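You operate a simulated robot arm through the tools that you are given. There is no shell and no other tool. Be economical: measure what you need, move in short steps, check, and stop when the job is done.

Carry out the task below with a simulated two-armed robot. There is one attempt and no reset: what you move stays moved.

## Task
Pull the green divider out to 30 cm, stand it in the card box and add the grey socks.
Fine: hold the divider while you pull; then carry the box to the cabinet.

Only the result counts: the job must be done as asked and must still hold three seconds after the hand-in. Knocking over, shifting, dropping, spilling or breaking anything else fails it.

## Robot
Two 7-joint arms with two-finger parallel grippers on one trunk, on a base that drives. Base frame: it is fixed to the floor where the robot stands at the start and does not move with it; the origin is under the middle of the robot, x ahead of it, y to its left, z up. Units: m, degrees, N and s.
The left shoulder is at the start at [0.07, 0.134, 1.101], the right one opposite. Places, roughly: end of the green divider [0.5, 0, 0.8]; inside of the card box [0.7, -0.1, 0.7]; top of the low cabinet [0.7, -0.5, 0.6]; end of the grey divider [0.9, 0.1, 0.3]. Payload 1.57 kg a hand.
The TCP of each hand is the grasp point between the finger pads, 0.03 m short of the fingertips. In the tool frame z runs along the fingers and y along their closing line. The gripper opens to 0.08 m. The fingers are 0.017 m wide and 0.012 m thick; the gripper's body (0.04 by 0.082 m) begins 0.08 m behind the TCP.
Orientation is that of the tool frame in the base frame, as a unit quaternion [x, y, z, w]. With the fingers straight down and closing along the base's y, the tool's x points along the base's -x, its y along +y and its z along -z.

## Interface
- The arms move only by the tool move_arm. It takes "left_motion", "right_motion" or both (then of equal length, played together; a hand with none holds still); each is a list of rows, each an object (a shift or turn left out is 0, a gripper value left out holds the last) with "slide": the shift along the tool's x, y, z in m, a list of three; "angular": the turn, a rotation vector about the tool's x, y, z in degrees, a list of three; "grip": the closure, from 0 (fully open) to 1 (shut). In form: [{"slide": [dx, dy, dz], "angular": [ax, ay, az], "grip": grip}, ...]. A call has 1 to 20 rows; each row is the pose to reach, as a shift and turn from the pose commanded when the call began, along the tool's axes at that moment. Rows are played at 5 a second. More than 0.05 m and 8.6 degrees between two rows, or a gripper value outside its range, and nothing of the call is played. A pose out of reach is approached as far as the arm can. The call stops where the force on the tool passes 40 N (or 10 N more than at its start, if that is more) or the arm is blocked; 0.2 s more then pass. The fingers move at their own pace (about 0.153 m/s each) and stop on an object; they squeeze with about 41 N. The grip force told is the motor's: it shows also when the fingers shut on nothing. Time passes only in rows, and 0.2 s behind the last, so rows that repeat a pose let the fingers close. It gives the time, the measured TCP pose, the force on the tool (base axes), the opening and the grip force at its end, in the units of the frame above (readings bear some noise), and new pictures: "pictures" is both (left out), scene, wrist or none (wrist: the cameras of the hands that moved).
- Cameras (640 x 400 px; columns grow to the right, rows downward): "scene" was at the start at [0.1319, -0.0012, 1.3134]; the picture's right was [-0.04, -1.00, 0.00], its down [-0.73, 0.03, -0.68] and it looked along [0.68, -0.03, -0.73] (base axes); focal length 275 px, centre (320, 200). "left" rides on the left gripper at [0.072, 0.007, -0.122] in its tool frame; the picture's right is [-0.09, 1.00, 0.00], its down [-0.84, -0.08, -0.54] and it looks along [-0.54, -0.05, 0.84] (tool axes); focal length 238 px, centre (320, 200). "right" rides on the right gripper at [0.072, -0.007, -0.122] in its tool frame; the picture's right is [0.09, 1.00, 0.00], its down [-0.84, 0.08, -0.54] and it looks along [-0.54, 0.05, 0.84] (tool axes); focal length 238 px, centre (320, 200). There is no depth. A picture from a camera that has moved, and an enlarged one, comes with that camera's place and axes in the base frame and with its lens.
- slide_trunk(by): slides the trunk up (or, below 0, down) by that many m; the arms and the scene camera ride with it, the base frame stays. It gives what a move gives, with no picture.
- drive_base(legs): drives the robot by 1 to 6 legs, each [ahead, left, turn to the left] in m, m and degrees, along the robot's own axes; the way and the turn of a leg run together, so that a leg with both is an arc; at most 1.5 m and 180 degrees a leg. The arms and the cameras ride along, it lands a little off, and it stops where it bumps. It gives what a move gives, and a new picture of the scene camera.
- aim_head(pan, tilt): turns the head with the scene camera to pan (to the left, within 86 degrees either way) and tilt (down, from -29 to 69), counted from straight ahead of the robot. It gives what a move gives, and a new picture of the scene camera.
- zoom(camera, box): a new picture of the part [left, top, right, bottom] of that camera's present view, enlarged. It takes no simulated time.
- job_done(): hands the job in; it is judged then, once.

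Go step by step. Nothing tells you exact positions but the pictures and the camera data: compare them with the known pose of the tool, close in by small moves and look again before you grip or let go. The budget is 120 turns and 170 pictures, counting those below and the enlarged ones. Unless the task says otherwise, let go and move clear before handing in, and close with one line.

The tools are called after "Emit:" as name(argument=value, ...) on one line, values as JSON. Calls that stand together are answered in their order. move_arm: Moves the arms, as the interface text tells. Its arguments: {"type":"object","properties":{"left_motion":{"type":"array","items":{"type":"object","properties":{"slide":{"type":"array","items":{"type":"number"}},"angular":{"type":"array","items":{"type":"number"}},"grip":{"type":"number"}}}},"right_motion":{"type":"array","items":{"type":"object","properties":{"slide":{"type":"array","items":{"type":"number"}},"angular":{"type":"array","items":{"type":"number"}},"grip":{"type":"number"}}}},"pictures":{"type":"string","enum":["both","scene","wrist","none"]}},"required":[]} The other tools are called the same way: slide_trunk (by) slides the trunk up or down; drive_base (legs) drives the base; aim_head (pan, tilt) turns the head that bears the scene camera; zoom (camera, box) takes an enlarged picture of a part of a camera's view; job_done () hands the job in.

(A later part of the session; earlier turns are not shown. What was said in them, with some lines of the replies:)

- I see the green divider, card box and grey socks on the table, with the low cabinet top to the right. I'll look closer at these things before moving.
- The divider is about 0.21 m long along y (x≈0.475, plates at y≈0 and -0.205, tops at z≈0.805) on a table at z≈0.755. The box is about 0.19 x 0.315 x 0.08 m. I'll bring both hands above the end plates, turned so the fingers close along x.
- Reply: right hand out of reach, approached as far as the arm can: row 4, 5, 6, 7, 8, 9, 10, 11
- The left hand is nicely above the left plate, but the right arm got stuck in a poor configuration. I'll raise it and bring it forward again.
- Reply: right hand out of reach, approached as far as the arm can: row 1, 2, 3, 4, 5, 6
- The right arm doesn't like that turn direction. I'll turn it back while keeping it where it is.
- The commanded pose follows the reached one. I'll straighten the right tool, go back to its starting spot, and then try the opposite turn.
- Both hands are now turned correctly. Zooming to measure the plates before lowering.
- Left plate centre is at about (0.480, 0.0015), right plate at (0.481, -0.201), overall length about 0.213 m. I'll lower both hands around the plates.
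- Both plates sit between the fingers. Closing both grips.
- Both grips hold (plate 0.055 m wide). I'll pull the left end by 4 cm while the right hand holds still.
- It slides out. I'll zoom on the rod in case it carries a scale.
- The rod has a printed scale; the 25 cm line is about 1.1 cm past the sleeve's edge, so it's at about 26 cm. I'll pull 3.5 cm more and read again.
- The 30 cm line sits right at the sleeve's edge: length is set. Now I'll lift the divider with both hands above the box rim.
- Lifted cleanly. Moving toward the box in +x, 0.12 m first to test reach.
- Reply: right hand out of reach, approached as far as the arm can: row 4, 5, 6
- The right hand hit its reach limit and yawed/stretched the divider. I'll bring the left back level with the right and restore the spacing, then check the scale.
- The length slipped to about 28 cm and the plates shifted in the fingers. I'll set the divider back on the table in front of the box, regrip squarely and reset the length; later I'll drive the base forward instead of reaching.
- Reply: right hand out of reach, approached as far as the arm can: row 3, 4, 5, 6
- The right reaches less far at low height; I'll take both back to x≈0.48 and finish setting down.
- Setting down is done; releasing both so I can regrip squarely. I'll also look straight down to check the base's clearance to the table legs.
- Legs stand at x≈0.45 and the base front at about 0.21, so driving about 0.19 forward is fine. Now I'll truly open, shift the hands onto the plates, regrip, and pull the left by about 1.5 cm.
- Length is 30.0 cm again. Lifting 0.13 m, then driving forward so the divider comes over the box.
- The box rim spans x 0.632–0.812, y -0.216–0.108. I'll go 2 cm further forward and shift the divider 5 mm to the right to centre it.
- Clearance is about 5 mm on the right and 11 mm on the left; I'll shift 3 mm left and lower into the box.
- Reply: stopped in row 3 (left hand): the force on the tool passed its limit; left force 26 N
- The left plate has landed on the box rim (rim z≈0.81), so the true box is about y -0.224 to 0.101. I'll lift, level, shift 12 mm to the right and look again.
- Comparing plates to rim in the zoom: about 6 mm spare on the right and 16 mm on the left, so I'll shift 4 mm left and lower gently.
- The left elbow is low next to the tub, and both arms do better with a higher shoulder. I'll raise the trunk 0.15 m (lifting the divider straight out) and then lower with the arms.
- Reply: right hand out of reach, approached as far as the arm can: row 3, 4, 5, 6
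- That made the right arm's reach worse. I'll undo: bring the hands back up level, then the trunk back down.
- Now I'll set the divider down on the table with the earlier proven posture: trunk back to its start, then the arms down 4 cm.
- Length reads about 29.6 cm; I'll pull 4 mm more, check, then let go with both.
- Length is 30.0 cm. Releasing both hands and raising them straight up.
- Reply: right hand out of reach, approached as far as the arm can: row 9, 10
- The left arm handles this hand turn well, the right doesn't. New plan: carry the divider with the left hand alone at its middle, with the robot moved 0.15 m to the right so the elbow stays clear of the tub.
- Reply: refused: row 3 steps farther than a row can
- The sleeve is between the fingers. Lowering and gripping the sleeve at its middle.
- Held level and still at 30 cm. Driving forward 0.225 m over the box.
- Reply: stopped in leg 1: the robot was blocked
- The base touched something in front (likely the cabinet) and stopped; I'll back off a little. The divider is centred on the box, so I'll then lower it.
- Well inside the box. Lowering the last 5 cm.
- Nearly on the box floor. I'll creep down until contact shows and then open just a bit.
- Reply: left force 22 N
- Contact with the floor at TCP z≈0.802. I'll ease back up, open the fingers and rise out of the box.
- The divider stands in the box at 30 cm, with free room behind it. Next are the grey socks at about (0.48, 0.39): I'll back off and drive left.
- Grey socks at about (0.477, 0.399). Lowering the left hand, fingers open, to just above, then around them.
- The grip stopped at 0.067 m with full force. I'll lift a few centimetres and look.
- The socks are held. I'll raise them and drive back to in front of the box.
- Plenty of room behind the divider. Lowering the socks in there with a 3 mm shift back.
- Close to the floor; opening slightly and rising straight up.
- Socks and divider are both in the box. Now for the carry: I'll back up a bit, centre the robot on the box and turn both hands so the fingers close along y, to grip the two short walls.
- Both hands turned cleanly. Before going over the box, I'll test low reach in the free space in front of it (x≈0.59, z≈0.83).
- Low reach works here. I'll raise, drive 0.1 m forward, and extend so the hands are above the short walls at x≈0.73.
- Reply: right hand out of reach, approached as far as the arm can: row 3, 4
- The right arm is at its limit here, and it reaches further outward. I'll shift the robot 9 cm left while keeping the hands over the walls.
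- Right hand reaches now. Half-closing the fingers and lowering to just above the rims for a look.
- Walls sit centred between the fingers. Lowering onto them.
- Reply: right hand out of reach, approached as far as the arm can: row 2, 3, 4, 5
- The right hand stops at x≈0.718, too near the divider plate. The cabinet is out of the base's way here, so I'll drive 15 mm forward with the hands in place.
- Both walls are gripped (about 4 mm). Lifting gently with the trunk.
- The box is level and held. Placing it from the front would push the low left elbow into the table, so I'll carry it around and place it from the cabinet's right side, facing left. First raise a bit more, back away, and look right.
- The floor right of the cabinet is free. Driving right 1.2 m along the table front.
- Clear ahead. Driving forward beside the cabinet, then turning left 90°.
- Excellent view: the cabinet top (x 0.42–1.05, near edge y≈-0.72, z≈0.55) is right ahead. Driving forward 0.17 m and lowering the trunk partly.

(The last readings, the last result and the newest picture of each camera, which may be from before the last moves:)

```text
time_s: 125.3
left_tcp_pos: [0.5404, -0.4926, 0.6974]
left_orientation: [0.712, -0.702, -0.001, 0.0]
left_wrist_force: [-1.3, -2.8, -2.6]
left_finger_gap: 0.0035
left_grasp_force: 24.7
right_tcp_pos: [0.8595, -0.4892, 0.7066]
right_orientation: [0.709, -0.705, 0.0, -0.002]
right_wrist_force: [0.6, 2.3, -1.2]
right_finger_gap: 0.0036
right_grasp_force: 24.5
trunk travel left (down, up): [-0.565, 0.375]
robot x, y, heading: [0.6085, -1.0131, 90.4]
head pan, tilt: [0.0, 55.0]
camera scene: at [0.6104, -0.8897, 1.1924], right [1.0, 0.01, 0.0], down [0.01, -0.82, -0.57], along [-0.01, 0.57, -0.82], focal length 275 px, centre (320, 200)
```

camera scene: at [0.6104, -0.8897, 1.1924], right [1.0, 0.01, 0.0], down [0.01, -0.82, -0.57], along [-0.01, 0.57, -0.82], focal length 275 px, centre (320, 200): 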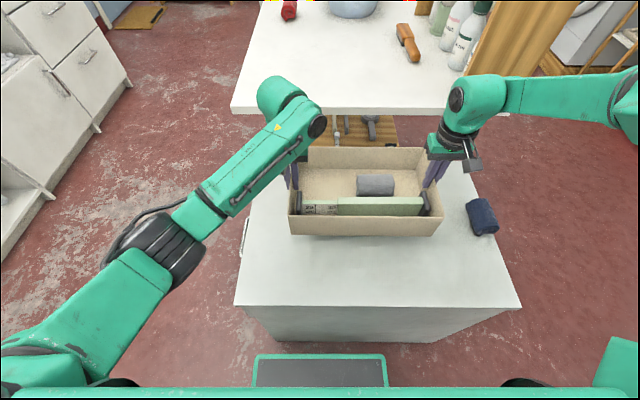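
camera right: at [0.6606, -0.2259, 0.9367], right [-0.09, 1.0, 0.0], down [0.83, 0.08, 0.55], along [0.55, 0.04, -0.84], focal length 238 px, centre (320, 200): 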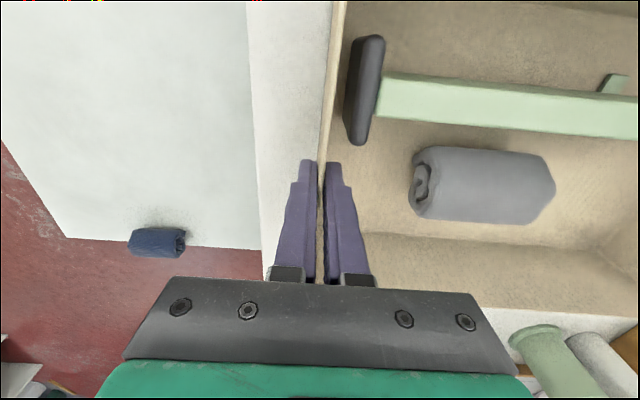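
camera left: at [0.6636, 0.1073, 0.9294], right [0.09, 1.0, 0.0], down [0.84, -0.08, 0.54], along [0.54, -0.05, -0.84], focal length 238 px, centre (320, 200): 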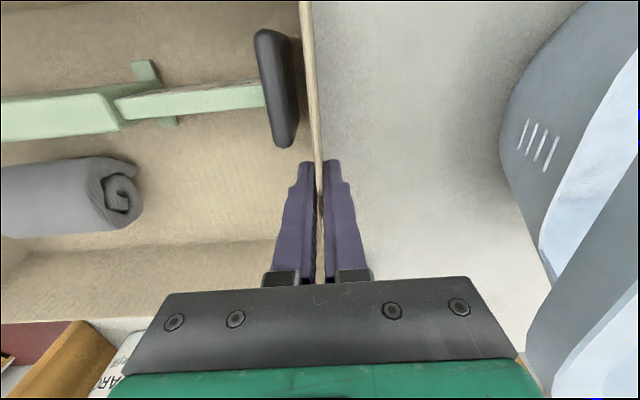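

Box is well inside the cabinet top and clear of the navy socks. Lowering further in small steps.

Emit:
slide_trunk(by=-0.05)

Emit:
zoom(camera="scene", box=[230, 100, 520, 300])

```text
time_s: 126.2
left_tcp_pos: [0.5398, -0.4921, 0.6483]
left_orientation: [0.711, -0.704, -0.001, 0.001]
left_wrist_force: [-0.3, -1.6, -2.5]
left_finger_gap: 0.0037
left_grasp_force: 24.8
right_tcp_pos: [0.8593, -0.4892, 0.6553]
right_orientation: [0.709, -0.705, -0.001, -0.003]
right_wrist_force: [-0.3, 2.8, -1.9]
right_finger_gap: 0.004
right_grasp_force: 24.5
trunk travel left (down, up): [-0.515, 0.425]
robot x, y, heading: [0.6088, -1.014, 90.6]
head pan, tilt: [0.0, 55.0]
```

```text
2.00 times, centred on (375, 200) of scene
camera zoom: at [0.6104, -0.89, 1.1425], right [1.0, 0.01, 0.0], down [0.01, -0.82, -0.57], along [-0.01, 0.57, -0.82], focal length 549 px, centre (210, 200)
```

zoom: 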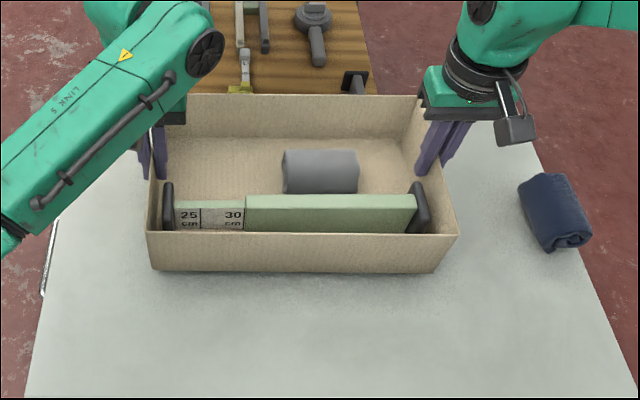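

Emit:
slide_trunk(by=-0.025)

Emit:
zoom(camera="scene", box=[230, 100, 520, 300])

```text
time_s: 127.0
left_tcp_pos: [0.5408, -0.4919, 0.6297]
left_orientation: [0.711, -0.703, -0.005, -0.005]
left_wrist_force: [-0.9, 5.9, 20.2]
left_finger_gap: 0.0038
left_grasp_force: 24.8
right_tcp_pos: [0.8601, -0.4907, 0.6367]
right_orientation: [0.709, -0.705, -0.005, -0.008]
right_wrist_force: [4.3, 7.3, 18.4]
right_finger_gap: 0.0038
right_grasp_force: 24.6
trunk travel left (down, up): [-0.49, 0.45]
robot x, y, heading: [0.6098, -1.0154, 90.4]
head pan, tilt: [0.0, 55.0]
```

```text
2.00 times, centred on (375, 200) of scene
camera zoom: at [0.61, -0.8944, 1.1186], right [1.0, 0.01, 0.0], down [0.01, -0.82, -0.58], along [-0.01, 0.58, -0.82], focal length 549 px, centre (210, 200)
```

zoom: 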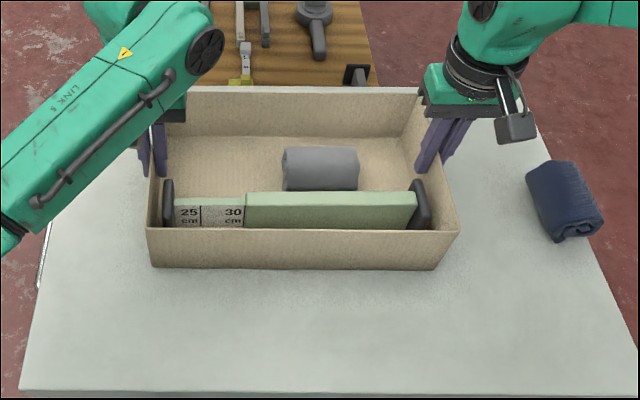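

Contact with the cabinet top. I'll ease the trunk up 5 mm to unload, then open the fingers.

Emit:
slide_trunk(by=0.005)

Emit:
move_arm(left_motion=[{"grip": 0.8}, {"grip": 0.7}, {"grip": 0.6}, {"grip": 0.6}], right_motion=[{"grip": 0.8}, {"grip": 0.7}, {"grip": 0.6}, {"grip": 0.6}])

```text
time_s: 127.5
left_tcp_pos: [0.5395, -0.4931, 0.6276]
left_orientation: [0.711, -0.703, -0.001, 0.001]
left_wrist_force: [-1.3, 2.2, 10.6]
left_finger_gap: 0.004
left_grasp_force: 24.7
right_tcp_pos: [0.8595, -0.4919, 0.6355]
right_orientation: [0.71, -0.704, 0.0, -0.003]
right_wrist_force: [1.6, 5.1, 4.2]
right_finger_gap: 0.0039
right_grasp_force: 24.9
trunk travel left (down, up): [-0.495, 0.445]
robot x, y, heading: [0.6091, -1.0153, 90.8]
head pan, tilt: [0.0, 55.0]
```

```text
time_s: 128.5
left_tcp_pos: [0.5399, -0.4937, 0.628]
left_orientation: [0.711, -0.703, 0.0, 0.001]
left_wrist_force: [-1.4, -0.3, 0.6]
left_finger_gap: 0.0319
left_grasp_force: 0.2
right_tcp_pos: [0.8593, -0.4912, 0.6366]
right_orientation: [0.709, -0.705, 0.0, -0.003]
right_wrist_force: [-0.9, -0.2, -0.9]
right_finger_gap: 0.0319
right_grasp_force: 0.1
trunk travel left (down, up): [-0.495, 0.445]
robot x, y, heading: [0.6074, -1.0173, 90.7]
head pan, tilt: [0.0, 55.0]
camera scene: at [0.6103, -0.8903, 1.1225], right [1.0, 0.01, 0.0], down [0.01, -0.82, -0.57], along [-0.01, 0.57, -0.82], focal length 275 px, centre (320, 200)
camera right: at [0.8653, -0.5637, 0.7564], right [-1.0, -0.1, 0.0], down [-0.09, 0.83, 0.55], along [-0.05, 0.54, -0.84], focal length 238 px, centre (320, 200)
camera left: at [0.5333, -0.5647, 0.7489], right [-1.0, 0.08, 0.0], down [0.07, 0.84, 0.54], along [0.04, 0.54, -0.84], focal length 238 px, centre (320, 200)
```

scene: 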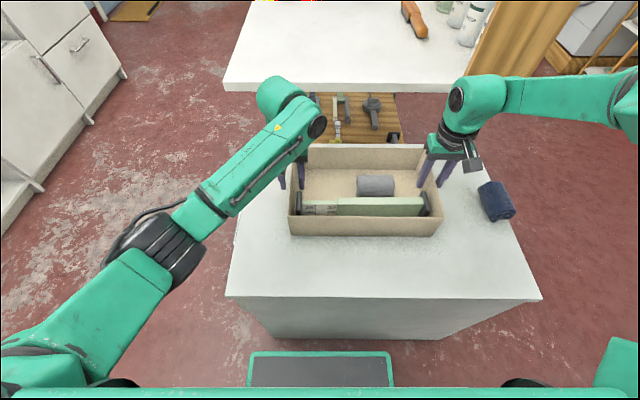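
right: 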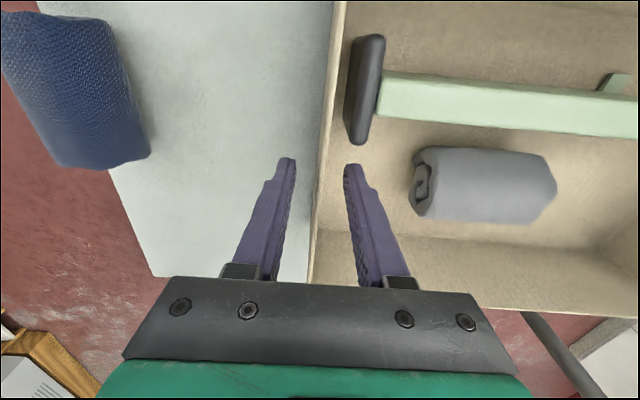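
left: 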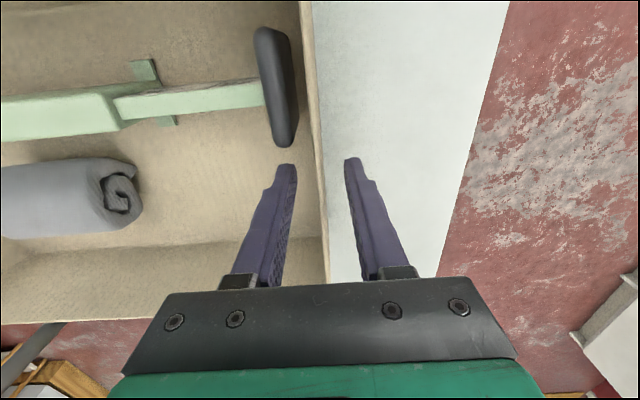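

Both hands are open and the box rests on the cabinet. Raising the trunk straight up, then backing away.

Emit:
slide_trunk(by=0.22)

Emit:
drive_base(legs=[[-0.2, 0, 0]])

Emit:
zoom(camera="scene", box=[220, 60, 500, 235])

```text
time_s: 130.8
left_tcp_pos: [0.5403, -0.4921, 0.8481]
left_orientation: [0.711, -0.703, -0.001, 0.001]
left_wrist_force: [-0.1, 0.2, -0.3]
left_finger_gap: 0.0323
left_grasp_force: 0.1
right_tcp_pos: [0.8597, -0.4899, 0.8569]
right_orientation: [0.709, -0.705, 0.0, -0.004]
right_wrist_force: [-0.7, 0.1, -0.5]
right_finger_gap: 0.0321
right_grasp_force: 0.0
trunk travel left (down, up): [-0.715, 0.225]
robot x, y, heading: [0.6076, -1.0153, 90.7]
head pan, tilt: [0.0, 55.0]
```

```text
time_s: 132.4
left_tcp_pos: [0.5408, -0.6936, 0.848]
left_orientation: [0.711, -0.704, -0.002, 0.001]
left_wrist_force: [0.2, 0.1, 0.1]
left_finger_gap: 0.032
left_grasp_force: 0.0
right_tcp_pos: [0.8617, -0.6913, 0.8573]
right_orientation: [0.71, -0.704, 0.0, -0.003]
right_wrist_force: [-0.1, 0.3, -0.1]
right_finger_gap: 0.0319
right_grasp_force: 0.1
trunk travel left (down, up): [-0.715, 0.225]
robot x, y, heading: [0.613, -1.2147, 91.0]
head pan, tilt: [0.0, 55.0]
camera scene: at [0.6124, -1.0908, 1.3424], right [1.0, 0.01, 0.0], down [0.01, -0.82, -0.57], along [-0.01, 0.57, -0.82], focal length 275 px, centre (320, 200)
```

scene: 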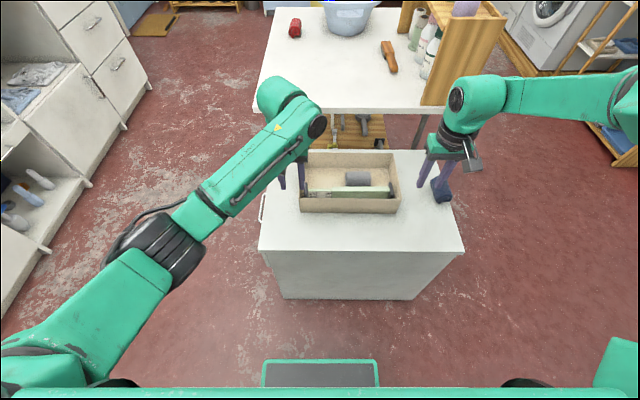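

```text
2.29 times, centred on (360, 148) of scene
camera zoom: at [0.6124, -1.0908, 1.3424], right [1.0, 0.01, 0.0], down [0.01, -0.82, -0.57], along [-0.01, 0.57, -0.82], focal length 628 px, centre (229, 320)
```

zoom: 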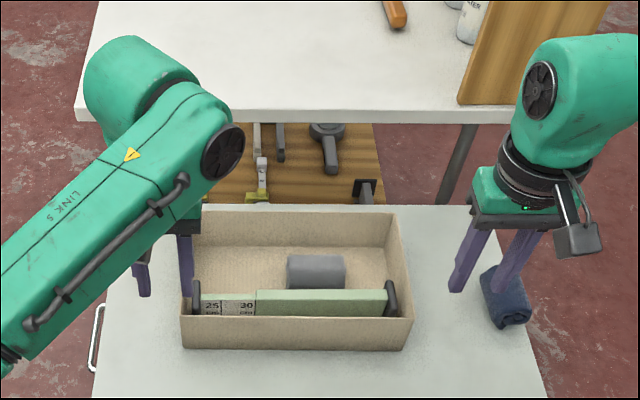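

The box stands on the cabinet with the divider upright at 30 cm and the grey socks inside. Everything else is where it was and the hands are clear, so I'm handing in.

Emit:
job_done()

```text
The job is handed in.
```

I pulled the green divider out to its 30 cm mark, stood it in the card box with the grey socks, set the box on the low cabinet and handed the job in.
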